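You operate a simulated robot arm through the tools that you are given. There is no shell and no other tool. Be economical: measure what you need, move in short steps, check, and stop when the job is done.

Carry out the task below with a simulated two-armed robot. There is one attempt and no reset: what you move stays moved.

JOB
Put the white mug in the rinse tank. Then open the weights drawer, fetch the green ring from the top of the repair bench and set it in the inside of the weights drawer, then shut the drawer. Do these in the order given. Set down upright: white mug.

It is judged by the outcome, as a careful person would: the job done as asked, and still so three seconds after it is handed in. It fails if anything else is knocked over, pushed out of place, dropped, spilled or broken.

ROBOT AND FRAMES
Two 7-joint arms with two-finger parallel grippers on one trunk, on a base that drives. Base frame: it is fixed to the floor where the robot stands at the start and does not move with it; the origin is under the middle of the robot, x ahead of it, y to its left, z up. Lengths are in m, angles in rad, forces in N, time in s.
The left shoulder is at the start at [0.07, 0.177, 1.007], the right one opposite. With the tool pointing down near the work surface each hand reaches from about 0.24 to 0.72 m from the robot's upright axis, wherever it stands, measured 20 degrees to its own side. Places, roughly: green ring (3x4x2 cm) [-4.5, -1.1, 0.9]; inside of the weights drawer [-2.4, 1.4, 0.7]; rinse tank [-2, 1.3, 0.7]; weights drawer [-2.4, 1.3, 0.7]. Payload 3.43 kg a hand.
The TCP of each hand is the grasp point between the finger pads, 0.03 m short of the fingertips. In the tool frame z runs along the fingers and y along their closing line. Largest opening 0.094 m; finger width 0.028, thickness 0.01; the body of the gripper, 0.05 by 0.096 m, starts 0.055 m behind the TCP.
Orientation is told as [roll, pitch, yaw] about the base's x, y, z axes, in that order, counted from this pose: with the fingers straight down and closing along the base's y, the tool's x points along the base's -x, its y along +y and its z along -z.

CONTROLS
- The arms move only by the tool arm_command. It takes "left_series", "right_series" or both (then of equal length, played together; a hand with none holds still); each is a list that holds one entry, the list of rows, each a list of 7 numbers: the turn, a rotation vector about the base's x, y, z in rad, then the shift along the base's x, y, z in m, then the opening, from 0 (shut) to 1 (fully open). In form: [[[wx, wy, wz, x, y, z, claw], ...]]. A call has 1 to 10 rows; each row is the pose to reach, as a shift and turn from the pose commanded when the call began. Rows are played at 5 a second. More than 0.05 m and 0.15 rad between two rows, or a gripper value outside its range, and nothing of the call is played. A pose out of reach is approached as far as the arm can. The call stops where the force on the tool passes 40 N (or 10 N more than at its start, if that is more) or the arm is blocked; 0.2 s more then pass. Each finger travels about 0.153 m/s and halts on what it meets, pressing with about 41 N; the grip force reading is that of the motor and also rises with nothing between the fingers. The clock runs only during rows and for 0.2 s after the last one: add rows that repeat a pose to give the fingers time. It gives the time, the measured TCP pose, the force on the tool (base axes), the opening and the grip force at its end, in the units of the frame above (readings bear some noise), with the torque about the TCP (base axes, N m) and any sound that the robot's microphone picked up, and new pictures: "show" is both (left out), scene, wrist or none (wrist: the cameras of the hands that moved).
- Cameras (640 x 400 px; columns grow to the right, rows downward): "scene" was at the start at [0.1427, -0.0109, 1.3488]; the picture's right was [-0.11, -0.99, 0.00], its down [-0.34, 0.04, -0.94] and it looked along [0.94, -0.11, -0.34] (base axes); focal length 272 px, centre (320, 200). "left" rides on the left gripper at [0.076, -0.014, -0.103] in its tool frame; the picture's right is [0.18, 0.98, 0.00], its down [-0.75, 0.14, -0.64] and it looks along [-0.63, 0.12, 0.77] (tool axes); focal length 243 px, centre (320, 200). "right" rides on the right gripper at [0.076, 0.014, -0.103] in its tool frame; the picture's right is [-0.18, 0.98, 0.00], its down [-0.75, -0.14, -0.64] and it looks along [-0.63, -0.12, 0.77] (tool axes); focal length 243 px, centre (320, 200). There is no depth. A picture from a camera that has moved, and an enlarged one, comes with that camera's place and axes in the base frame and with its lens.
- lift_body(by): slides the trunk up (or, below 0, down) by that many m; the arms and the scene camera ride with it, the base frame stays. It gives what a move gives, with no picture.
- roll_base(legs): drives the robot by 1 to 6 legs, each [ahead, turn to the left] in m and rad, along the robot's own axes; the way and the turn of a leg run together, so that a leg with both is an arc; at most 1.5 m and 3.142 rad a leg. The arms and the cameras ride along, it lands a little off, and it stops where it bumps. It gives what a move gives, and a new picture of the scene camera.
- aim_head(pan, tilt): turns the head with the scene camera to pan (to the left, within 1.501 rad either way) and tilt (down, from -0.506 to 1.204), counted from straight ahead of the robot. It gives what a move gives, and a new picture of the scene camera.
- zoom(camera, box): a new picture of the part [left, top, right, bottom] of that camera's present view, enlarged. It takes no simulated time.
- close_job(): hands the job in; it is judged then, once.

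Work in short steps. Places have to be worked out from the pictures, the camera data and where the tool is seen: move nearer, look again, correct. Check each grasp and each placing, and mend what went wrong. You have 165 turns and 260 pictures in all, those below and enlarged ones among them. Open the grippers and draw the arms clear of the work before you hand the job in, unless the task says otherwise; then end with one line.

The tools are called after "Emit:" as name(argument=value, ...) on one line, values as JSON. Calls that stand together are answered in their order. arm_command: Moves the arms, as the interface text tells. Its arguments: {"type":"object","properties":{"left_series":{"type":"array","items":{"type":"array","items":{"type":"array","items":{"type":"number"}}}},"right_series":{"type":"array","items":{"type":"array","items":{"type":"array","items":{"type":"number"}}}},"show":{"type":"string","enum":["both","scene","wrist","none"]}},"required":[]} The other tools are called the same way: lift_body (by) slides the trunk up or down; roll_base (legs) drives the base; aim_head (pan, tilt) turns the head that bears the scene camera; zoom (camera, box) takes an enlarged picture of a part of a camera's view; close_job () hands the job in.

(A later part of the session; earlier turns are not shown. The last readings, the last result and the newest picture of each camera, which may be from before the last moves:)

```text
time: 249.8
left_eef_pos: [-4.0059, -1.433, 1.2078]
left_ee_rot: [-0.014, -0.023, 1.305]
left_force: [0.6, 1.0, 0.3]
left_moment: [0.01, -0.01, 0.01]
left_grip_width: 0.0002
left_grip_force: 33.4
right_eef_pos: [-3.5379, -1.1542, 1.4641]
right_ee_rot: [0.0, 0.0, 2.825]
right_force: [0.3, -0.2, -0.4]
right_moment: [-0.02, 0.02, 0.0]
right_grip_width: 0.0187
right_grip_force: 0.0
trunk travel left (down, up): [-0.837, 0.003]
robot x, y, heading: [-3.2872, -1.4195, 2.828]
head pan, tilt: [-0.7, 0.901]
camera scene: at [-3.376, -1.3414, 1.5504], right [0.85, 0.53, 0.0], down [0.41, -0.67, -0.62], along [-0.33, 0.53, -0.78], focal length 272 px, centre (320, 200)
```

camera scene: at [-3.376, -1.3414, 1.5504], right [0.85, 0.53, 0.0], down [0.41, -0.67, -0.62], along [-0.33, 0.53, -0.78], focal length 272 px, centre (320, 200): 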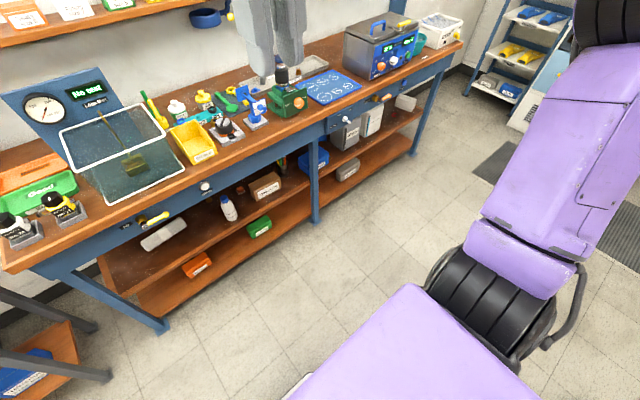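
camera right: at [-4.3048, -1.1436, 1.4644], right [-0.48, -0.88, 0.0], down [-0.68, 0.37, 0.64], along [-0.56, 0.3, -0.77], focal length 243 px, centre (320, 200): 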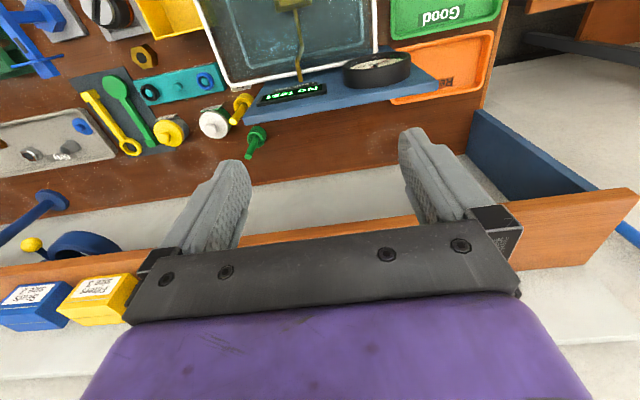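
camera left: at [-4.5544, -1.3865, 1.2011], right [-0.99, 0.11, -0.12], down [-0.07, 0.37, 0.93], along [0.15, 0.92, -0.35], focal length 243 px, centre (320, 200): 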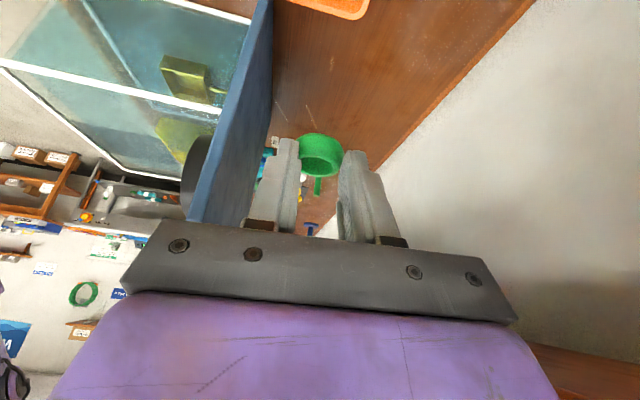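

Found: the green ring lies on the floor at about (-3.27, -2.70), clear of the table. I drive so that the left hand is above it (heading −π/2) and look again.

Emit:
roll_base(legs=[[0, 1.518], [0.5, 0], [0, 0.367]])

Emit:
aim_head(pan=0.15, tilt=0.95)

```text
time: 257.6
left_eef_pos: [-3.238, -2.5669, 1.2066]
left_ee_rot: [-0.013, -0.02, -3.096]
left_force: [0.6, 0.3, -0.2]
left_moment: [-0.01, 0.04, -0.01]
left_grip_width: 0.0093
left_grip_force: 0.2
right_eef_pos: [-3.6471, -2.2075, 1.4631]
right_ee_rot: [0.001, 0.001, -1.577]
right_force: [-0.3, 1.0, 0.0]
right_moment: [-0.01, -0.05, -0.01]
right_grip_width: 0.0186
right_grip_force: 0.1
trunk travel left (down, up): [-0.837, 0.003]
robot x, y, heading: [-3.4661, -1.893, -1.578]
head pan, tilt: [-0.7, 0.901]
camera scene: at [-3.5189, -1.9964, 1.5504], right [-0.76, 0.65, 0.0], down [0.51, 0.6, -0.62], along [-0.4, -0.47, -0.78], focal length 272 px, centre (320, 200)
```

scene: 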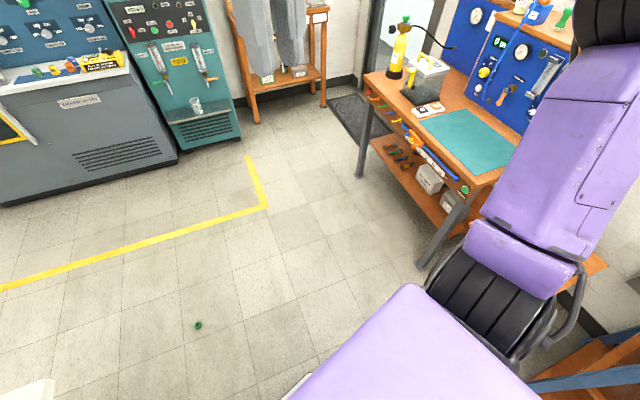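

```text
time: 258.7
left_eef_pos: [-3.2369, -2.567, 1.2058]
left_ee_rot: [-0.015, -0.022, -3.095]
left_force: [0.1, 0.8, -0.1]
left_moment: [0.0, 0.0, 0.04]
left_grip_width: 0.0095
left_grip_force: 0.1
right_eef_pos: [-3.6464, -2.2074, 1.4632]
right_ee_rot: [0.001, 0.003, -1.576]
right_force: [0.4, 0.4, 0.8]
right_moment: [-0.02, 0.01, 0.0]
right_grip_width: 0.0187
right_grip_force: 0.0
trunk travel left (down, up): [-0.837, 0.003]
robot x, y, heading: [-3.4689, -1.889, -1.576]
head pan, tilt: [0.15, 0.949]
camera scene: at [-3.4584, -2.0113, 1.5468], right [-0.99, -0.14, 0.0], down [-0.12, 0.8, -0.58], along [0.08, -0.58, -0.81], focal length 272 px, centre (320, 200)
```

scene: 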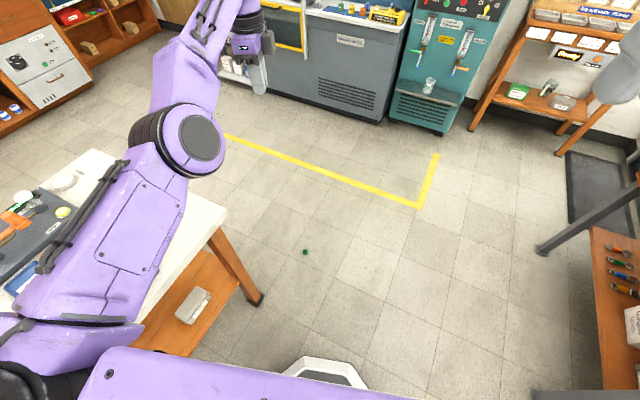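

The ring is at rest at (-3.272, -2.705). A small turn and a 12 cm drive put the hand right above it.

Emit:
roll_base(legs=[[0, -0.05], [0.122, 0]])

Emit:
arm_command(left_series=[[[0, 0, 0, 0, 0, 0, 0.3], [0, 0, 0, 0, 0, 0, 0.6], [0, 0, 0, 0, 0, 0, 0.75], [0, 0, 0, 0, 0, 0, 0.75]]], show="wrist")

```text
time: 260.4
left_eef_pos: [-3.2782, -2.6972, 1.209]
left_ee_rot: [-0.01, -0.024, 3.135]
left_force: [-0.4, -0.2, 0.0]
left_moment: [-0.02, 0.02, -0.02]
left_grip_width: 0.0094
left_grip_force: 0.0
right_eef_pos: [-3.669, -2.3162, 1.464]
right_ee_rot: [0.001, -0.002, -1.628]
right_force: [-0.7, 0.7, 1.0]
right_moment: [-0.03, -0.01, -0.02]
right_grip_width: 0.0188
right_grip_force: 0.1
trunk travel left (down, up): [-0.837, 0.003]
robot x, y, heading: [-3.4757, -2.0066, -1.628]
head pan, tilt: [0.15, 0.949]
camera scene: at [-3.4712, -2.1304, 1.5472], right [-1.0, -0.1, 0.0], down [-0.08, 0.81, -0.58], along [0.06, -0.58, -0.81], focal length 272 px, centre (320, 200)
```

scene: 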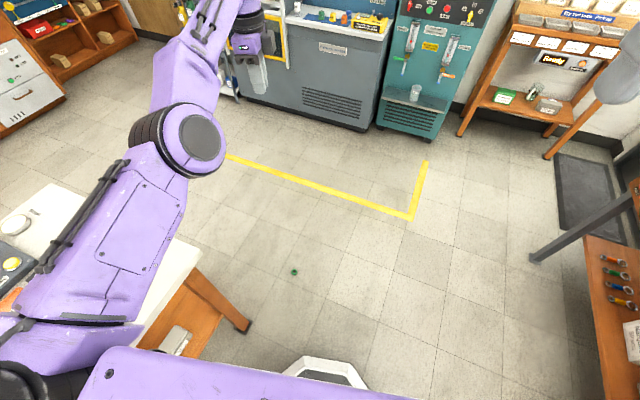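

```text
time: 261.4
left_eef_pos: [-3.2779, -2.7001, 1.2064]
left_ee_rot: [-0.013, -0.023, 3.136]
left_force: [-0.2, -0.9, -0.8]
left_moment: [0.0, -0.01, 0.0]
left_grip_width: 0.0707
left_grip_force: 0.0
right_eef_pos: [-3.6682, -2.319, 1.4644]
right_ee_rot: [0.0, 0.003, -1.627]
right_force: [-1.0, 0.4, -0.2]
right_moment: [0.02, 0.02, 0.0]
right_grip_width: 0.0189
right_grip_force: 0.1
trunk travel left (down, up): [-0.837, 0.003]
robot x, y, heading: [-3.4741, -2.0149, -1.621]
head pan, tilt: [0.15, 0.949]
camera left: at [-3.1998, -2.6879, 1.3076], right [0.18, -0.98, -0.02], down [-0.74, -0.15, 0.66], along [-0.65, -0.1, -0.75], focal length 243 px, centre (320, 200)
```

left: 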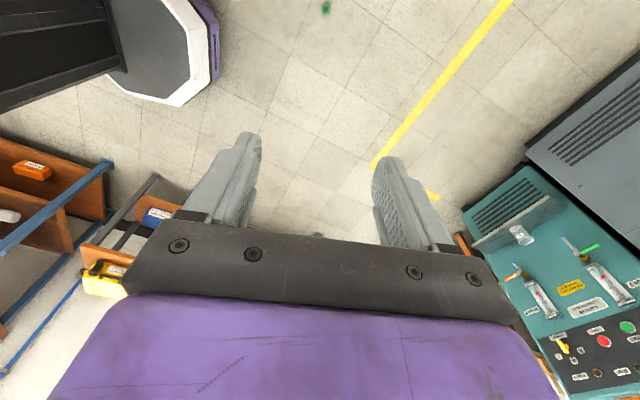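

The hand is about 1.5 cm off the ring's vertical. I lower the trunk 0.8 m.

Emit:
lift_body(by=-0.8)

Emit:
zoom(camera="left", box=[0, 0, 640, 400])

```text
refused: -0.8 is not a number from -0.4 to 0.4
```

```text
1.00 times, centred on (320, 200) of left (not enlarged: the box is as wide or as high as the picture)
camera zoom: at [-3.1998, -2.6879, 1.3076], right [0.18, -0.98, -0.02], down [-0.74, -0.15, 0.66], along [-0.65, -0.1, -0.75], focal length 243 px, centre (320, 200)
```

zoom: 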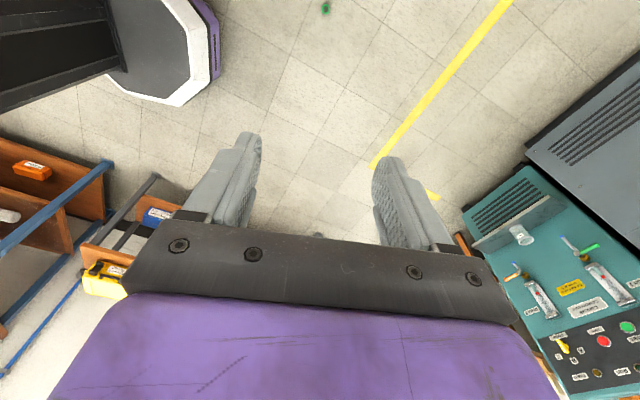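

Limited to 0.4 m per call; I do it in two steps.

Emit:
lift_body(by=-0.4)

Emit:
lift_body(by=-0.35)

Emit:
zoom(camera="left", box=[0, 0, 640, 400])

```text
time: 265.2
left_eef_pos: [-3.2784, -2.6998, 0.8074]
left_ee_rot: [-0.011, -0.021, 3.137]
left_force: [0.0, 0.8, -0.3]
left_moment: [0.03, 0.0, -0.03]
left_grip_width: 0.0704
left_grip_force: 0.0
right_eef_pos: [-3.6684, -2.3213, 1.0629]
right_ee_rot: [0.001, 0.003, -1.629]
right_force: [-0.2, 0.2, -0.3]
right_moment: [0.03, 0.01, -0.01]
right_grip_width: 0.0188
right_grip_force: 0.0
trunk travel left (down, up): [-0.437, 0.403]
robot x, y, heading: [-3.4778, -2.0116, -1.62]
head pan, tilt: [0.15, 0.949]
```

```text
time: 268.6
left_eef_pos: [-3.2778, -2.6994, 0.4566]
left_ee_rot: [-0.013, -0.024, 3.138]
left_force: [0.3, 0.3, -1.2]
left_moment: [0.0, -0.01, 0.0]
left_grip_width: 0.0706
left_grip_force: 0.0
right_eef_pos: [-3.669, -2.32, 0.7133]
right_ee_rot: [0.003, 0.002, -1.628]
right_force: [0.3, 0.4, 0.2]
right_moment: [-0.02, -0.02, -0.05]
right_grip_width: 0.0188
right_grip_force: 0.0
trunk travel left (down, up): [-0.087, 0.753]
robot x, y, heading: [-3.472, -2.0115, -1.632]
head pan, tilt: [0.15, 0.949]
```

```text
1.00 times, centred on (320, 200) of left (not enlarged: the box is as wide or as high as the picture)
camera zoom: at [-3.2, -2.6879, 0.5577], right [0.18, -0.98, -0.02], down [-0.74, -0.15, 0.66], along [-0.65, -0.1, -0.75], focal length 243 px, centre (320, 200)
```

zoom: 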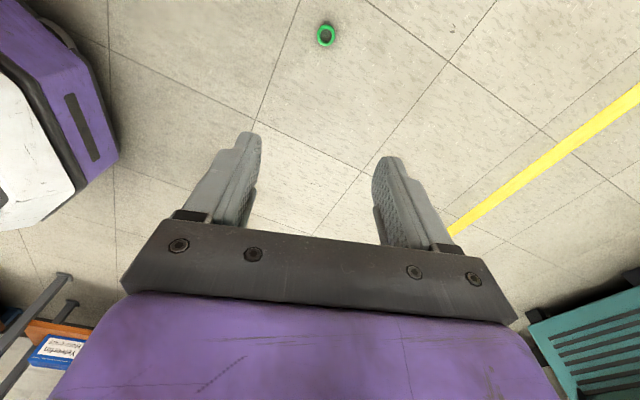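

The ring lies flat at (-3.267, -2.699), almost under the TCP. I lower the trunk to its end and then the arm.

Emit:
lift_body(by=-0.085)

Emit:
arm_command(left_series=[[[0, 0, 0, 0.005, 0, -0.04, 0.75], [0, 0, 0, 0.01, 0, -0.085, 0.75], [0, 0, 0, 0.01, 0, -0.13, 0.75], [0, 0, 0, 0.01, 0, -0.175, 0.75], [0, 0, 0, 0.01, 0, -0.22, 0.75], [0, 0, 0, 0.01, 0, -0.25, 0.75], [0, 0, 0, 0.01, 0, -0.25, 0.75]]], show="both")

```text
time: 269.9
left_eef_pos: [-3.2787, -2.7011, 0.3721]
left_ee_rot: [-0.013, -0.023, 3.134]
left_force: [0.2, 0.6, 0.8]
left_moment: [-0.01, -0.01, 0.02]
left_grip_width: 0.0701
left_grip_force: 0.0
right_eef_pos: [-3.6685, -2.3207, 0.6277]
right_ee_rot: [0.001, 0.0, -1.627]
right_force: [-0.7, 0.2, -0.6]
right_moment: [-0.01, 0.0, 0.0]
right_grip_width: 0.0186
right_grip_force: 0.0
trunk travel left (down, up): [-0.002, 0.838]
robot x, y, heading: [-3.4766, -2.0138, -1.628]
head pan, tilt: [0.15, 0.949]
```

```text
time: 271.4
left_eef_pos: [-3.2687, -2.7065, 0.1214]
left_ee_rot: [-0.015, -0.023, 3.135]
left_force: [-0.5, 0.1, 0.0]
left_moment: [0.01, -0.01, 0.02]
left_grip_width: 0.0703
left_grip_force: 0.1
left hand out of reach, approached as far as the arm can: row 1, 2, 3, 4, 5, 6, 7
right_eef_pos: [-3.6691, -2.3204, 0.6284]
right_ee_rot: [0.003, 0.002, -1.627]
right_force: [1.0, 0.3, 0.3]
right_moment: [-0.01, -0.01, 0.02]
right_grip_width: 0.0188
right_grip_force: 0.2
trunk travel left (down, up): [-0.002, 0.838]
robot x, y, heading: [-3.4773, -2.01, -1.623]
head pan, tilt: [0.15, 0.949]
camera scene: at [-3.4708, -2.1343, 0.7118], right [-1.0, -0.1, 0.0], down [-0.08, 0.81, -0.58], along [0.06, -0.58, -0.81], focal length 272 px, centre (320, 200)
camera left: at [-3.1914, -2.6942, 0.2221], right [0.18, -0.98, -0.02], down [-0.74, -0.15, 0.66], along [-0.65, -0.1, -0.75], focal length 243 px, centre (320, 200)
```

scene: 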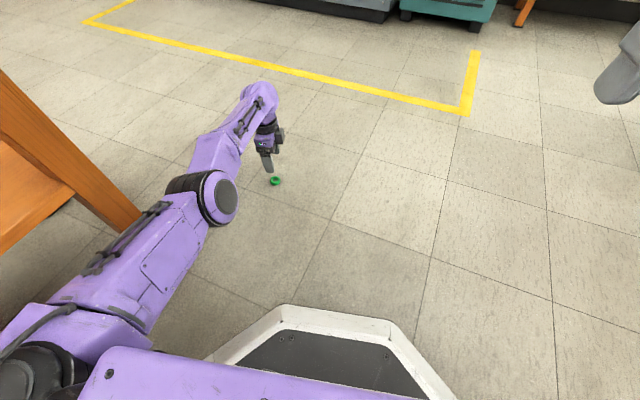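
left: 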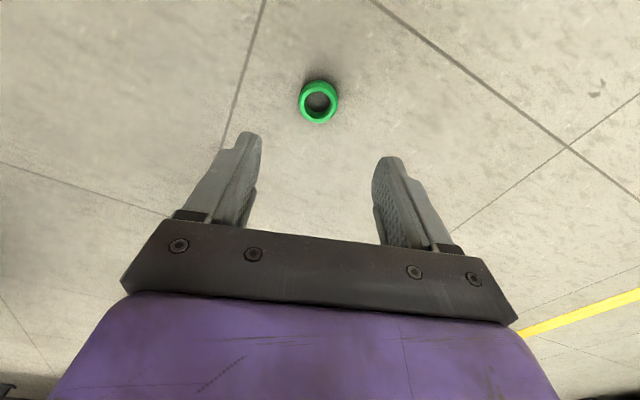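

The ring is centred under the fingers. I descend the last 8.5 cm so the pads take the ring's full height.

Emit:
arm_command(left_series=[[[0, 0, 0, 0.004, 0.005, -0.03, 0.75], [0, 0, 0, 0.004, 0.005, -0.06, 0.75], [0, 0, 0, 0.004, 0.005, -0.085, 0.75], [0, 0, 0, 0.004, 0.005, -0.085, 0.75]]], show="wrist")

```text
time: 272.4
left_eef_pos: [-3.2603, -2.6882, 0.0391]
left_ee_rot: [-0.011, -0.023, 3.137]
left_force: [0.4, -0.7, 0.4]
left_moment: [0.02, 0.0, 0.0]
left_grip_width: 0.0706
left_grip_force: 0.0
left hand out of reach, approached as far as the arm can: row 2, 3, 4
right_eef_pos: [-3.6688, -2.3203, 0.628]
right_ee_rot: [0.002, 0.001, -1.628]
right_force: [0.4, 0.2, 0.1]
right_moment: [0.01, 0.03, -0.03]
right_grip_width: 0.0187
right_grip_force: 0.0
trunk travel left (down, up): [-0.002, 0.838]
robot x, y, heading: [-3.4722, -2.0117, -1.628]
head pan, tilt: [0.15, 0.949]
camera left: at [-3.1823, -2.6759, 0.1398], right [0.18, -0.98, -0.02], down [-0.74, -0.15, 0.66], along [-0.65, -0.1, -0.75], focal length 243 px, centre (320, 200)
```

left: 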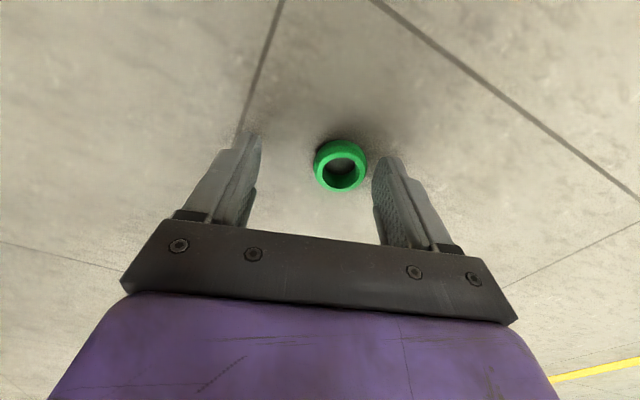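

The ring is between the fingers but off to the far side; a 1 cm drive centres it. Then I close.

Emit:
roll_base(legs=[[0.012, 0]])

Emit:
arm_command(left_series=[[[0, 0, 0, 0, 0, -0.004, 0.6], [0, 0, 0, 0, 0, -0.004, 0.45], [0, 0, 0, 0, 0, -0.004, 0.3], [0, 0, 0, 0, 0, -0.004, 0.15], [0, 0, 0, 0, 0, -0.004, 0.15], [0, 0, 0, 0, 0, -0.004, 0.15]]], show="wrist")

Emit:
zoom(camera="left", box=[220, 100, 420, 225])

```text
time: 273.2
left_eef_pos: [-3.2604, -2.6995, 0.039]
left_ee_rot: [-0.013, -0.024, 3.138]
left_force: [0.3, -0.2, 0.6]
left_moment: [0.03, 0.01, 0.02]
left_grip_width: 0.0707
left_grip_force: 0.0
right_eef_pos: [-3.6698, -2.3325, 0.6282]
right_ee_rot: [0.002, 0.002, -1.627]
right_force: [-0.7, 0.8, 0.4]
right_moment: [-0.03, -0.02, -0.03]
right_grip_width: 0.0189
right_grip_force: 0.0
trunk travel left (down, up): [-0.002, 0.838]
robot x, y, heading: [-3.4782, -2.0254, -1.627]
head pan, tilt: [0.15, 0.949]
camera scene: at [-3.4714, -2.1463, 0.7118], right [-1.0, -0.1, 0.0], down [-0.08, 0.81, -0.58], along [0.06, -0.58, -0.81], focal length 272 px, centre (320, 200)
```

scene: 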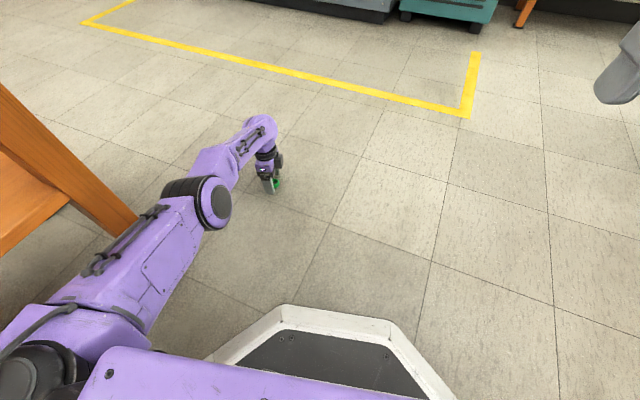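

```text
time: 274.6
left_eef_pos: [-3.2611, -2.6994, 0.0354]
left_ee_rot: [-0.012, -0.024, 3.137]
left_force: [0.8, -0.5, 1.1]
left_moment: [-0.02, -0.01, 0.0]
left_grip_width: 0.0287
left_grip_force: 40.6
right_eef_pos: [-3.6696, -2.3329, 0.6285]
right_ee_rot: [0.002, 0.002, -1.627]
right_force: [0.5, 0.8, 0.1]
right_moment: [0.0, 0.03, 0.01]
right_grip_width: 0.0188
right_grip_force: 0.1
trunk travel left (down, up): [-0.002, 0.838]
robot x, y, heading: [-3.4726, -2.0226, -1.629]
head pan, tilt: [0.15, 0.949]
camera left: at [-3.1827, -2.6869, 0.1369], right [0.18, -0.98, -0.02], down [-0.74, -0.15, 0.66], along [-0.65, -0.11, -0.75], focal length 243 px, centre (320, 200)
```

left: 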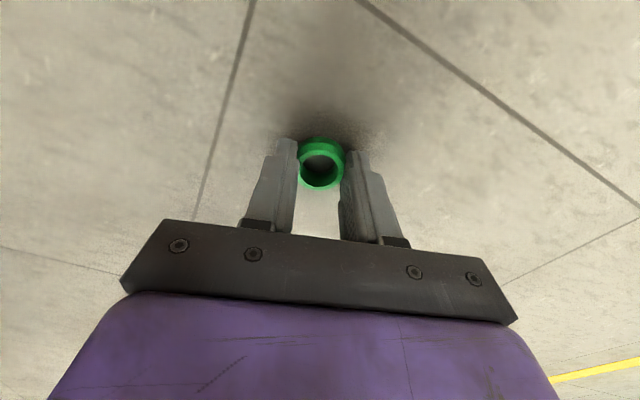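

```text
3.20 times, centred on (320, 162) of left
camera zoom: at [-3.1827, -2.6869, 0.1369], right [0.18, -0.98, -0.02], down [-0.74, -0.15, 0.66], along [-0.65, -0.11, -0.75], focal length 776 px, centre (320, 320)
```

zoom: 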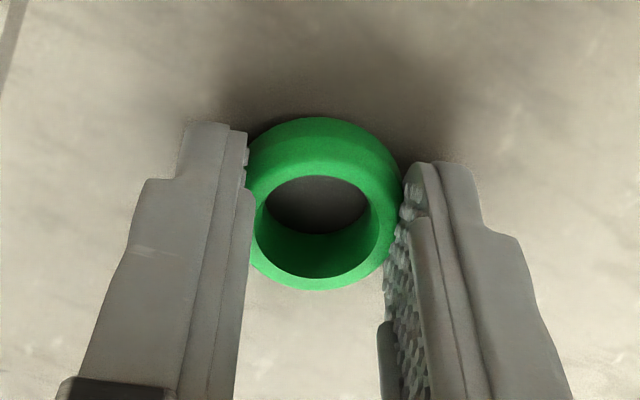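

Gripped at 28.7 mm over the ring's full height. I lift a little and check that the width stays constant.

Emit:
arm_command(left_series=[[[0, 0, 0, 0, 0, 0.02, 0.15], [0, 0, 0, 0, 0, 0.04, 0.15], [0, 0, 0, 0, 0, 0.04, 0.15], [0, 0, 0, 0, 0, 0.04, 0.15], [0, 0, 0, 0, 0, 0.04, 0.15], [0, 0, 0, 0, 0, 0.04, 0.15], [0, 0, 0, 0, 0, 0.04, 0.15], [0, 0, 0, 0, 0, 0.04, 0.15], [0, 0, 0, 0, 0, 0.04, 0.15], [0, 0, 0, 0, 0, 0.04, 0.15]]], show="wrist")

Emit:
zoom(camera="left", box=[220, 100, 420, 225])

```text
time: 276.8
left_eef_pos: [-3.2608, -2.7005, 0.0745]
left_ee_rot: [-0.013, -0.022, 3.136]
left_force: [-0.1, 0.0, 0.0]
left_moment: [0.0, 0.0, -0.02]
left_grip_width: 0.0283
left_grip_force: 40.7
right_eef_pos: [-3.668, -2.3324, 0.6296]
right_ee_rot: [0.001, 0.002, -1.626]
right_force: [0.1, -0.4, -0.6]
right_moment: [0.06, 0.0, 0.02]
right_grip_width: 0.0188
right_grip_force: 0.1
trunk travel left (down, up): [-0.002, 0.838]
robot x, y, heading: [-3.4763, -2.0205, -1.621]
head pan, tilt: [0.15, 0.949]
camera left: at [-3.1833, -2.6885, 0.1764], right [0.18, -0.98, -0.02], down [-0.74, -0.15, 0.66], along [-0.65, -0.1, -0.75], focal length 243 px, centre (320, 200)
```

left: 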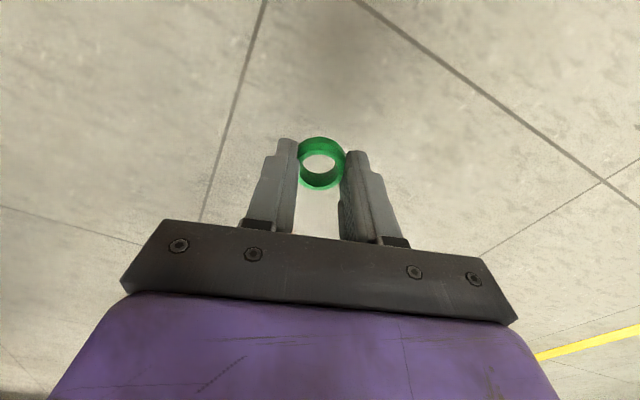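

```text
3.20 times, centred on (320, 162) of left
camera zoom: at [-3.1833, -2.6885, 0.1764], right [0.18, -0.98, -0.02], down [-0.74, -0.15, 0.66], along [-0.65, -0.1, -0.75], focal length 776 px, centre (320, 320)
```

zoom: 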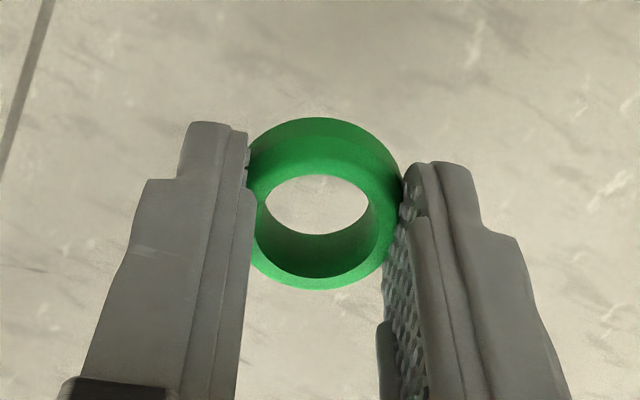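

The width creeps (28.7→28.3 mm): the ring sits ~8 mm off the pads' centre, away from the camera. I set it down, shift 9 mm to −x, and grip again.

Emit:
arm_command(left_series=[[[0, 0, 0, 0, 0, -0.02, 0.15], [0, 0, 0, 0, 0, -0.04, 0.15], [0, 0, 0, 0, 0, -0.04, 0.4], [0, 0, 0, 0, 0, -0.04, 0.6], [0, 0, 0, -0.009, 0, -0.04, 0.6], [0, 0, 0, -0.009, 0, -0.04, 0.6], [0, 0, 0, -0.009, 0, -0.04, 0.3], [0, 0, 0, -0.009, 0, -0.04, 0.15], [0, 0, 0, -0.009, 0, -0.04, 0.15], [0, 0, 0, -0.009, 0, -0.04, 0.15]]], show="wrist")

Emit:
zoom(camera="left", box=[220, 100, 420, 225])

```text
time: 279.0
left_eef_pos: [-3.2691, -2.6991, 0.0357]
left_ee_rot: [-0.013, -0.022, 3.137]
left_force: [-0.6, -0.6, 0.7]
left_moment: [-0.02, -0.01, -0.01]
left_grip_width: 0.0284
left_grip_force: 41.4
right_eef_pos: [-3.6682, -2.3327, 0.6281]
right_ee_rot: [0.001, 0.003, -1.629]
right_force: [0.8, 0.2, -0.2]
right_moment: [0.02, -0.01, 0.0]
right_grip_width: 0.0187
right_grip_force: 0.1
trunk travel left (down, up): [-0.002, 0.838]
robot x, y, heading: [-3.4766, -2.0241, -1.625]
head pan, tilt: [0.15, 0.949]
camera left: at [-3.1904, -2.6864, 0.136], right [0.18, -0.98, -0.02], down [-0.74, -0.14, 0.66], along [-0.65, -0.11, -0.75], focal length 243 px, centre (320, 200)
```

left: 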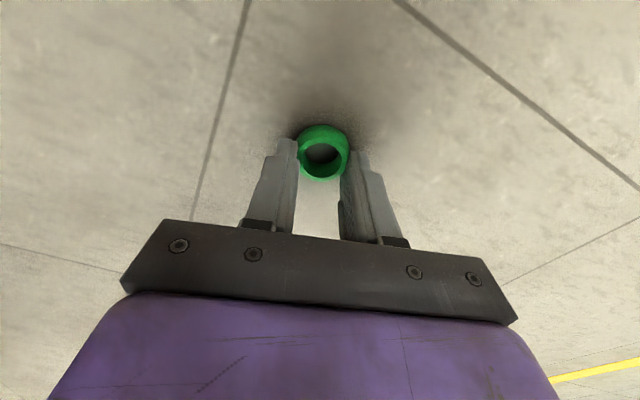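

```text
3.20 times, centred on (320, 162) of left
camera zoom: at [-3.1904, -2.6864, 0.136], right [0.18, -0.98, -0.02], down [-0.74, -0.14, 0.66], along [-0.65, -0.11, -0.75], focal length 776 px, centre (320, 320)
```

zoom: 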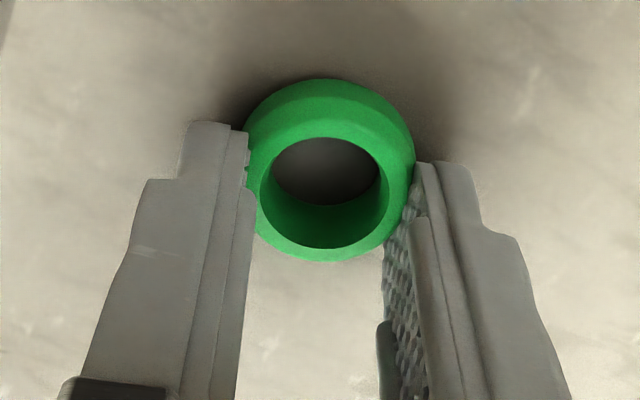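

Width is the same, so the creep comes from gripping too near the fingertips. I open, go 6 mm lower (tips at the floor), recentre 4 mm, and grip again.

Emit:
arm_command(left_series=[[[0, 0, 0, 0, 0, 0, 0.4], [0, 0, 0, 0.002, 0, 0, 0.6], [0, 0, 0, 0.004, 0, -0.003, 0.6], [0, 0, 0, 0.004, 0, -0.006, 0.6], [0, 0, 0, 0.004, 0, -0.006, 0.6], [0, 0, 0, 0.004, 0, -0.006, 0.35], [0, 0, 0, 0.004, 0, -0.006, 0.15], [0, 0, 0, 0.004, 0, -0.006, 0.15], [0, 0, 0, 0.004, 0, -0.006, 0.15]]], show="wrist")

Emit:
zoom(camera="left", box=[220, 100, 420, 225])

```text
time: 281.0
left_eef_pos: [-3.2647, -2.698, 0.0307]
left_ee_rot: [-0.013, -0.023, 3.137]
left_force: [3.3, -4.5, 4.7]
left_moment: [-0.19, -0.07, 0.04]
left_grip_width: 0.0287
left_grip_force: 41.1
left hand out of reach, approached as far as the arm can: row 3, 4, 5, 6, 7
right_eef_pos: [-3.6701, -2.3329, 0.6287]
right_ee_rot: [0.002, 0.0, -1.627]
right_force: [-1.1, -0.2, 0.5]
right_moment: [-0.02, -0.03, -0.02]
right_grip_width: 0.0186
right_grip_force: 0.1
trunk travel left (down, up): [-0.002, 0.838]
robot x, y, heading: [-3.4756, -2.0231, -1.622]
head pan, tilt: [0.15, 0.949]
camera left: at [-3.1865, -2.6847, 0.1316], right [0.18, -0.98, -0.02], down [-0.74, -0.14, 0.66], along [-0.65, -0.11, -0.75], focal length 243 px, centre (320, 200)
```

left: 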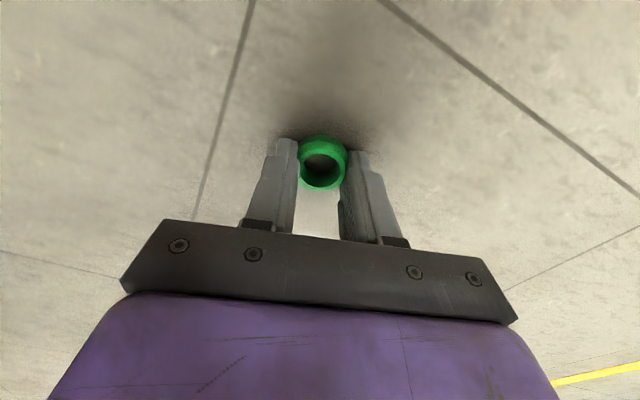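

```text
3.20 times, centred on (320, 162) of left
camera zoom: at [-3.1865, -2.6847, 0.1316], right [0.18, -0.98, -0.02], down [-0.74, -0.14, 0.66], along [-0.65, -0.11, -0.75], focal length 776 px, centre (320, 320)
```

zoom: 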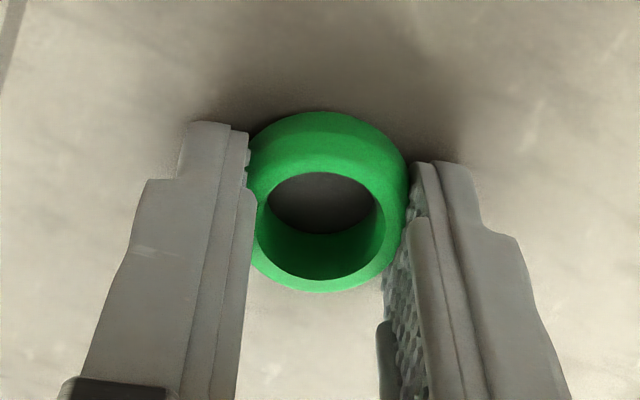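

Centred now within 2 mm and at full depth. I lift and watch the width again.

Emit:
arm_command(left_series=[[[0, 0, 0, 0, 0, 0.02, 0.0], [0, 0, 0, 0, 0, 0.04, 0.0], [0, 0, 0, 0, 0, 0.07, 0.0], [0, 0, 0, 0, 0, 0.1, 0.0], [0, 0, 0, 0, 0, 0.1, 0.0], [0, 0, 0, 0, 0, 0.1, 0.0], [0, 0, 0, 0, 0, 0.1, 0.0], [0, 0, 0, 0, 0, 0.1, 0.0], [0, 0, 0, 0, 0, 0.1, 0.0], [0, 0, 0, 0, 0, 0.1, 0.0]]], show="wrist")

Emit:
zoom(camera="left", box=[220, 100, 420, 225])

```text
time: 283.2
left_eef_pos: [-3.2677, -2.7001, 0.1306]
left_ee_rot: [-0.013, -0.024, 3.137]
left_force: [1.4, 0.1, 0.5]
left_moment: [-0.01, -0.02, 0.0]
left_grip_width: 0.0285
left_grip_force: 41.0
right_eef_pos: [-3.6691, -2.3311, 0.6287]
right_ee_rot: [0.003, 0.003, -1.627]
right_force: [0.3, 0.0, -0.1]
right_moment: [0.01, -0.02, 0.03]
right_grip_width: 0.0191
right_grip_force: 0.0
trunk travel left (down, up): [-0.002, 0.838]
robot x, y, heading: [-3.4769, -2.0273, -1.625]
head pan, tilt: [0.15, 0.949]
camera left: at [-3.1883, -2.6879, 0.2309], right [0.18, -0.98, -0.02], down [-0.74, -0.15, 0.66], along [-0.65, -0.1, -0.75], focal length 243 px, centre (320, 200)
```

left: 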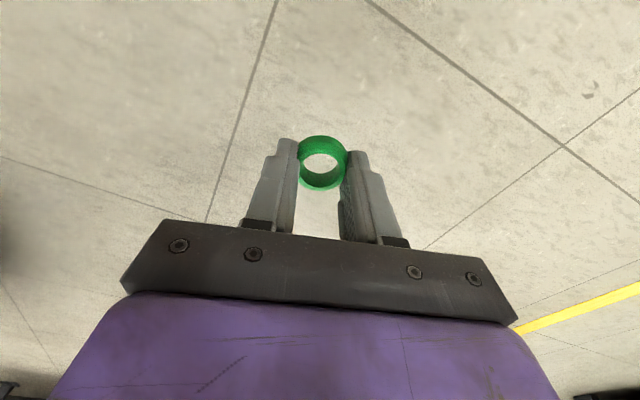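

```text
3.20 times, centred on (320, 162) of left
camera zoom: at [-3.1883, -2.6879, 0.2309], right [0.18, -0.98, -0.02], down [-0.74, -0.15, 0.66], along [-0.65, -0.1, -0.75], focal length 776 px, centre (320, 320)
```

zoom: 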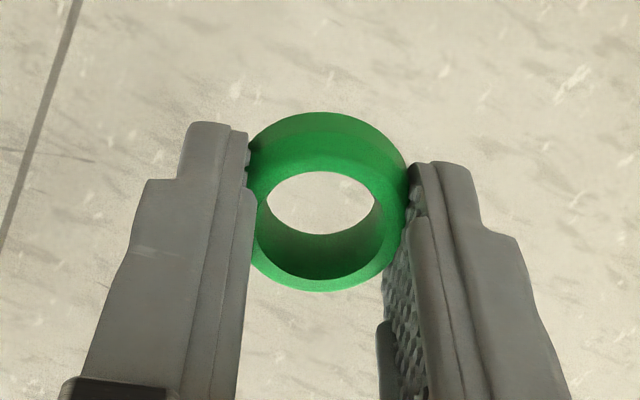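

The grip holds steady. I reverse back towards the open floor, keeping the ring low, and check the width on the way.

Emit:
roll_base(legs=[[0, -0.129], [-1.0, 0], [-0.953, 0]])

```text
time: 293.6
left_eef_pos: [-2.9888, -0.8034, 0.131]
left_ee_rot: [-0.014, -0.023, 2.992]
left_force: [0.6, -0.3, 0.1]
left_moment: [0.02, -0.02, 0.0]
left_grip_width: 0.0283
left_grip_force: 41.0
right_eef_pos: [-3.3333, -0.3815, 0.6282]
right_ee_rot: [0.003, 0.002, -1.771]
right_force: [-0.2, 0.2, 0.5]
right_moment: [0.02, 0.01, 0.01]
right_grip_width: 0.0186
right_grip_force: 0.0
trunk travel left (down, up): [-0.002, 0.838]
robot x, y, heading: [-3.0962, -0.1022, -1.77]
head pan, tilt: [0.15, 0.949]
camera scene: at [-3.1112, -0.226, 0.7118], right [-1.0, 0.05, 0.0], down [0.04, 0.81, -0.58], along [-0.03, -0.58, -0.81], focal length 272 px, centre (320, 200)
```

scene: 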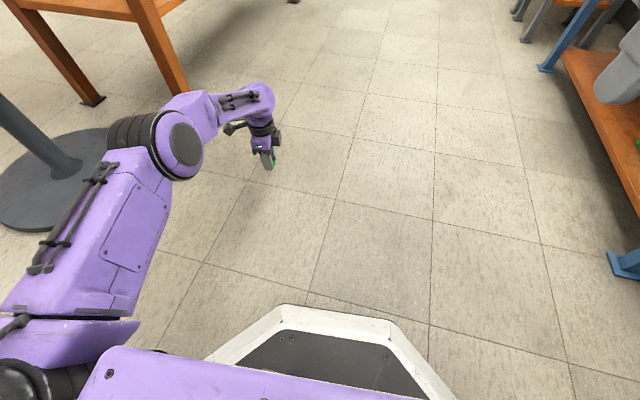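

Width steady at 28.3 mm. I continue: turn left, drive on, and face the counter from about 0.3 m further back.

Emit:
roll_base(legs=[[0, 2.09], [0.52, 0], [0, 0.93]])

```text
time: 303.9
left_eef_pos: [-2.6088, 0.7594, 0.1301]
left_ee_rot: [-0.012, -0.022, -0.292]
left_force: [0.1, -0.5, 1.0]
left_moment: [0.03, 0.0, -0.02]
left_grip_width: 0.0283
left_grip_force: 41.2
right_eef_pos: [-2.3269, 0.293, 0.6277]
right_ee_rot: [0.001, 0.001, 1.229]
right_force: [0.4, -0.2, 0.5]
right_moment: [-0.03, 0.03, -0.03]
right_grip_width: 0.019
right_grip_force: 0.1
trunk travel left (down, up): [-0.002, 0.838]
robot x, y, heading: [-2.6045, 0.0529, 1.229]
head pan, tilt: [0.15, 0.949]
camera scene: at [-2.5699, 0.1699, 0.7118], right [0.98, -0.19, 0.0], down [-0.15, -0.8, -0.58], along [0.11, 0.57, -0.81], focal length 272 px, centre (320, 200)
```

scene: 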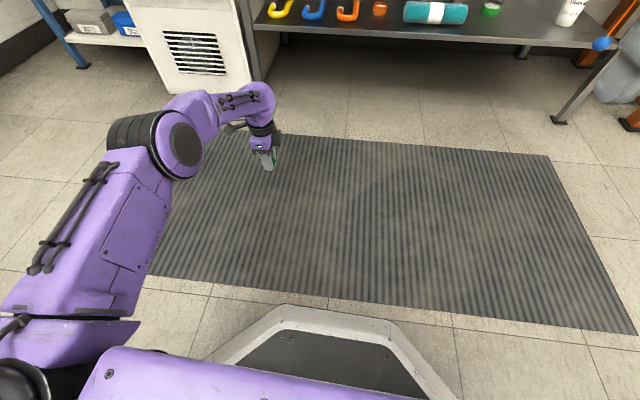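

Still steady. I raise the trunk in two steps, bringing the ring above drawer height.

Emit:
lift_body(by=0.4)

Emit:
lift_body(by=0.4)

Emit:
aim_head(pan=0.1, tilt=0.9)

```text
time: 307.8
left_eef_pos: [-2.6102, 0.761, 0.5296]
left_ee_rot: [-0.012, -0.023, -0.291]
left_force: [0.0, 1.0, -1.1]
left_moment: [0.01, -0.02, 0.03]
left_grip_width: 0.0283
left_grip_force: 41.1
right_eef_pos: [-2.3274, 0.2936, 1.0283]
right_ee_rot: [0.004, 0.002, 1.228]
right_force: [-0.3, 1.5, 0.1]
right_moment: [0.01, -0.01, 0.02]
right_grip_width: 0.0187
right_grip_force: 0.1
trunk travel left (down, up): [-0.402, 0.438]
robot x, y, heading: [-2.5981, 0.0549, 1.228]
head pan, tilt: [0.15, 0.949]
```

```text
time: 311.6
left_eef_pos: [-2.6102, 0.7602, 0.9301]
left_ee_rot: [-0.011, -0.026, -0.292]
left_force: [0.0, -0.3, 0.6]
left_moment: [0.04, 0.01, -0.02]
left_grip_width: 0.0281
left_grip_force: 40.7
right_eef_pos: [-2.328, 0.293, 1.4283]
right_ee_rot: [0.002, 0.003, 1.229]
right_force: [0.1, 0.1, 0.5]
right_moment: [0.0, 0.0, -0.03]
right_grip_width: 0.0189
right_grip_force: 0.1
trunk travel left (down, up): [-0.802, 0.038]
robot x, y, heading: [-2.6024, 0.0513, 1.231]
head pan, tilt: [0.15, 0.949]
```

```text
time: 312.2
left_eef_pos: [-2.6096, 0.7589, 0.9304]
left_ee_rot: [-0.01, -0.023, -0.294]
left_force: [0.0, -0.2, -0.1]
left_moment: [0.02, -0.02, 0.01]
left_grip_width: 0.0284
left_grip_force: 41.1
right_eef_pos: [-2.3279, 0.2925, 1.4296]
right_ee_rot: [0.002, 0.003, 1.228]
right_force: [-0.4, -0.2, 0.4]
right_moment: [-0.02, 0.01, 0.02]
right_grip_width: 0.0187
right_grip_force: 0.0
trunk travel left (down, up): [-0.802, 0.038]
robot x, y, heading: [-2.603, 0.0518, 1.229]
head pan, tilt: [0.099, 0.901]
camera scene: at [-2.5655, 0.172, 1.5154], right [0.97, -0.24, 0.0], down [-0.19, -0.76, -0.62], along [0.15, 0.6, -0.78], focal length 272 px, centre (320, 200)
```

scene: 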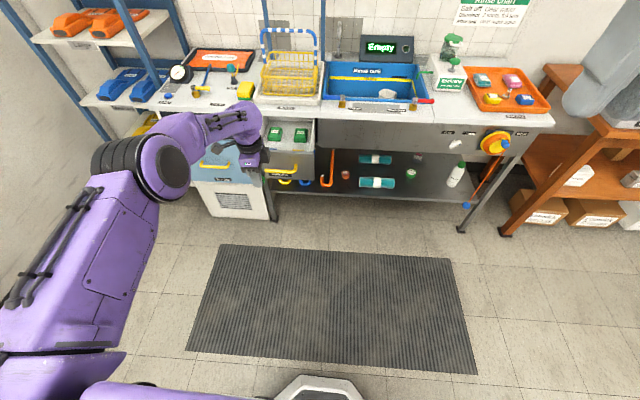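

The ring is at drawer height plus; I check the drawer in detail.

Emit:
zoom(camera="scene", box=[200, 90, 360, 190])

Emit:
zoom(camera="left", box=[0, 0, 640, 400])

```text
4.00 times, centred on (280, 140) of scene
camera zoom: at [-2.5655, 0.172, 1.5154], right [0.97, -0.24, 0.0], down [-0.19, -0.76, -0.62], along [0.15, 0.6, -0.78], focal length 1087 px, centre (480, 440)
```

zoom: 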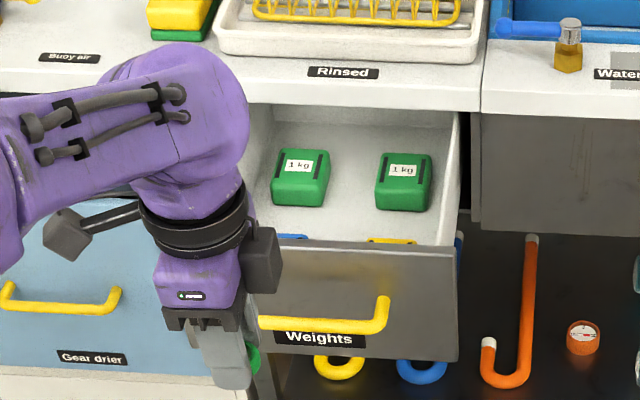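

```text
1.00 times, centred on (320, 200) of left (not enlarged: the box is as wide or as high as the picture)
camera zoom: at [-2.6892, 0.7701, 1.0308], right [0.11, 0.99, -0.02], down [0.75, -0.07, 0.66], along [0.65, -0.08, -0.75], focal length 243 px, centre (320, 200)
```

zoom: 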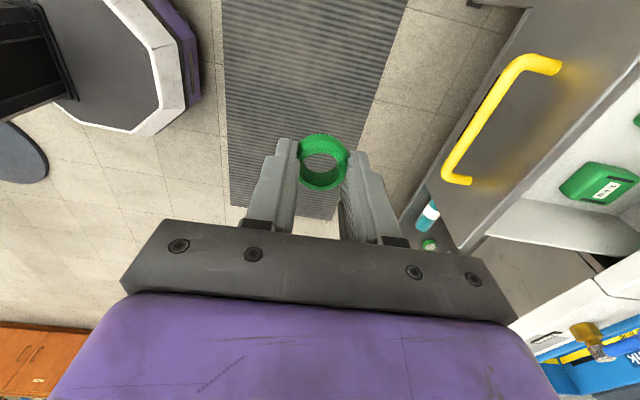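

The drawer holds green weights at the back and blue and yellow ones in front. I drive a little closer for a top view to choose a free spot.

Emit:
arm_command(left_series=[[[0, 0, 0, -0.02, -0.02, 0.04, 0.0], [0, 0, 0, -0.03, -0.03, 0.08, 0.0], [0, 0, 0, -0.03, -0.03, 0.12, 0.0], [0, 0, 0, -0.03, -0.03, 0.12, 0.0]]], show="none")

Emit:
roll_base(legs=[[0.18, 0]])

Emit:
aim_head(pan=0.05, tilt=0.85)

Emit:
zoom(camera="scene", box=[200, 100, 360, 200])

```text
time: 313.2
left_eef_pos: [-2.6397, 0.7301, 1.0505]
left_ee_rot: [-0.011, -0.023, -0.291]
left_force: [-0.5, -0.1, -0.3]
left_moment: [-0.03, -0.02, 0.0]
left_grip_width: 0.0284
left_grip_force: 41.6
right_eef_pos: [-2.3277, 0.2929, 1.4287]
right_ee_rot: [0.001, 0.001, 1.23]
right_force: [1.0, -1.0, -0.8]
right_moment: [0.02, -0.03, 0.02]
right_grip_width: 0.0189
right_grip_force: 0.1
trunk travel left (down, up): [-0.802, 0.038]
robot x, y, heading: [-2.6012, 0.0549, 1.229]
head pan, tilt: [0.099, 0.901]
```

```text
time: 314.7
left_eef_pos: [-2.5782, 0.8972, 1.0529]
left_ee_rot: [-0.011, -0.021, -0.295]
left_force: [-0.8, -0.9, -0.5]
left_moment: [0.01, 0.03, -0.05]
left_grip_width: 0.0288
left_grip_force: 41.1
right_eef_pos: [-2.269, 0.4583, 1.4299]
right_ee_rot: [0.003, -0.003, 1.226]
right_force: [-1.3, -0.7, 0.3]
right_moment: [0.0, 0.01, -0.01]
right_grip_width: 0.0186
right_grip_force: 0.0
trunk travel left (down, up): [-0.802, 0.038]
robot x, y, heading: [-2.5387, 0.2187, 1.229]
head pan, tilt: [0.099, 0.901]
camera scene: at [-2.5062, 0.3371, 1.5158], right [0.97, -0.24, 0.0], down [-0.19, -0.76, -0.62], along [0.15, 0.6, -0.78], focal length 272 px, centre (320, 200)
```

scene: 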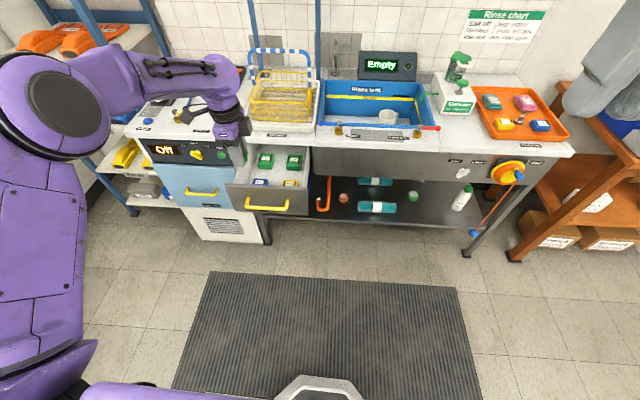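

```text
time: 315.4
left_eef_pos: [-2.5778, 0.8975, 1.05]
left_ee_rot: [-0.012, -0.022, -0.296]
left_force: [0.8, 0.7, 0.0]
left_moment: [0.03, -0.02, 0.02]
left_grip_width: 0.0286
left_grip_force: 41.5
right_eef_pos: [-2.2669, 0.4606, 1.4285]
right_ee_rot: [0.003, -0.001, 1.224]
right_force: [-0.3, 0.7, -0.1]
right_moment: [0.01, 0.05, -0.01]
right_grip_width: 0.0186
right_grip_force: 0.0
trunk travel left (down, up): [-0.802, 0.038]
robot x, y, heading: [-2.5373, 0.2196, 1.227]
head pan, tilt: [0.051, 0.85]
camera scene: at [-2.5009, 0.3413, 1.5194], right [0.96, -0.29, 0.0], down [-0.22, -0.72, -0.66], along [0.19, 0.63, -0.75], focal length 272 px, centre (320, 200)
```

scene: 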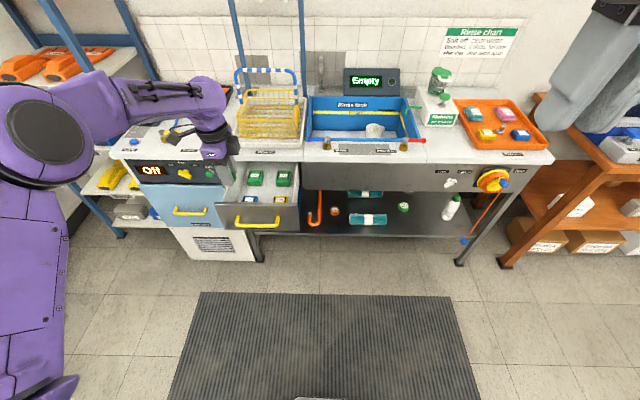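

```text
4.00 times, centred on (280, 150) of scene
camera zoom: at [-2.5009, 0.3413, 1.5194], right [0.96, -0.29, 0.0], down [-0.22, -0.72, -0.66], along [0.19, 0.63, -0.75], focal length 1087 px, centre (480, 400)
```

zoom: 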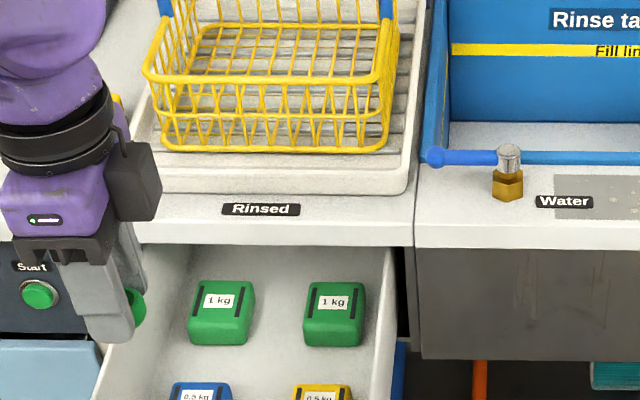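

There's a clear lane between the blue and yellow weights in the front half. I drive 0.165 m so the ring hangs over that spot (≈(-2.514, 1.055)), clear of the counter edge.

Emit:
roll_base(legs=[[0.165, 0]])

Emit:
zoom(camera="left", box=[0, 0, 640, 400])

```text
time: 316.8
left_eef_pos: [-2.5201, 1.0485, 1.052]
left_ee_rot: [-0.011, -0.024, -0.3]
left_force: [0.5, 0.3, 0.0]
left_moment: [0.01, 0.0, 0.02]
left_grip_width: 0.0285
left_grip_force: 40.7
right_eef_pos: [-2.2124, 0.6084, 1.4289]
right_ee_rot: [0.001, -0.003, 1.22]
right_force: [-0.4, 0.5, -0.3]
right_moment: [0.05, -0.01, 0.01]
right_grip_width: 0.0187
right_grip_force: 0.0
trunk travel left (down, up): [-0.802, 0.038]
robot x, y, heading: [-2.4826, 0.3747, 1.218]
head pan, tilt: [0.051, 0.85]
camera scene: at [-2.4464, 0.4905, 1.5197], right [0.96, -0.29, 0.0], down [-0.22, -0.72, -0.66], along [0.19, 0.63, -0.75], focal length 272 px, centre (320, 200)
```

scene: 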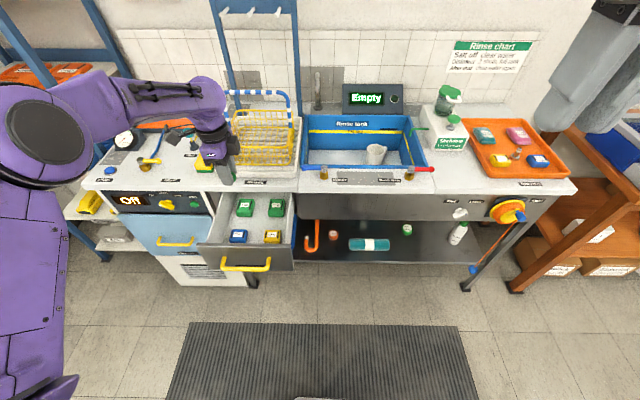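

```text
1.00 times, centred on (320, 200) of left (not enlarged: the box is as wide or as high as the picture)
camera zoom: at [-2.5991, 1.0591, 1.1534], right [0.11, 0.99, -0.01], down [0.75, -0.08, 0.66], along [0.65, -0.09, -0.75], focal length 243 px, centre (320, 200)
```

zoom: 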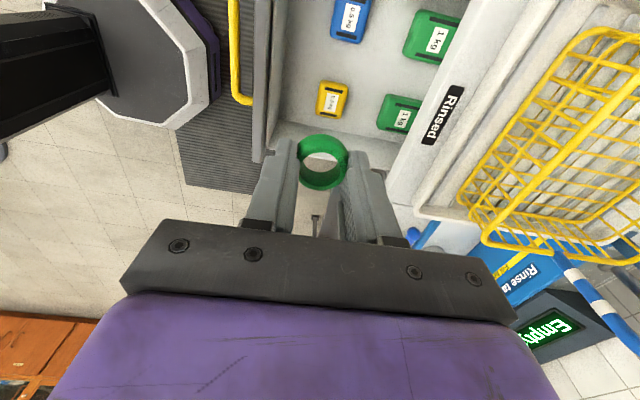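

The midpoint between the blue and yellow weights is (-2.5135, 1.07); the ring is nearly over it. I shift 1 cm and lower 0.22 m.

Emit:
arm_command(left_series=[[[0, 0, 0, 0.006, 0.012, 0, 0.0], [0, 0, 0, 0.006, 0.012, 0, 0.0]]], show="none")

Emit:
lift_body(by=-0.22)

Emit:
zoom(camera="left", box=[0, 0, 640, 400])

```text
time: 317.4
left_eef_pos: [-2.5153, 1.0624, 1.0512]
left_ee_rot: [-0.01, -0.023, -0.3]
left_force: [-0.1, -0.1, 0.1]
left_moment: [0.02, -0.04, -0.01]
left_grip_width: 0.0284
left_grip_force: 41.7
right_eef_pos: [-2.2117, 0.6092, 1.429]
right_ee_rot: [0.001, 0.0, 1.22]
right_force: [0.7, 0.1, -0.3]
right_moment: [0.03, 0.06, -0.02]
right_grip_width: 0.0188
right_grip_force: 0.2
trunk travel left (down, up): [-0.802, 0.038]
robot x, y, heading: [-2.4877, 0.3698, 1.223]
head pan, tilt: [0.051, 0.85]
```

```text
time: 319.7
left_eef_pos: [-2.5129, 1.0627, 0.8311]
left_ee_rot: [-0.012, -0.023, -0.301]
left_force: [0.3, -1.1, 0.0]
left_moment: [-0.02, -0.01, 0.01]
left_grip_width: 0.0283
left_grip_force: 41.0
right_eef_pos: [-2.2112, 0.6106, 1.2091]
right_ee_rot: [-0.001, 0.001, 1.221]
right_force: [-0.6, 0.7, 0.5]
right_moment: [0.0, 0.01, 0.05]
right_grip_width: 0.0187
right_grip_force: 0.0
trunk travel left (down, up): [-0.582, 0.258]
robot x, y, heading: [-2.4854, 0.3734, 1.222]
head pan, tilt: [0.051, 0.85]
```

```text
1.00 times, centred on (320, 200) of left (not enlarged: the box is as wide or as high as the picture)
camera zoom: at [-2.5928, 1.0735, 0.9323], right [0.11, 0.99, -0.02], down [0.75, -0.08, 0.66], along [0.65, -0.09, -0.75], focal length 243 px, centre (320, 200)
```

zoom: 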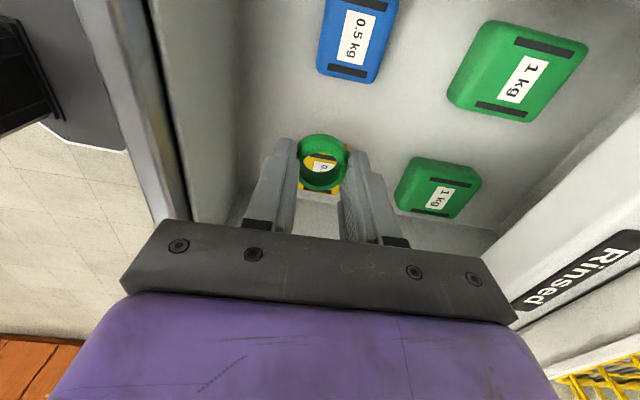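

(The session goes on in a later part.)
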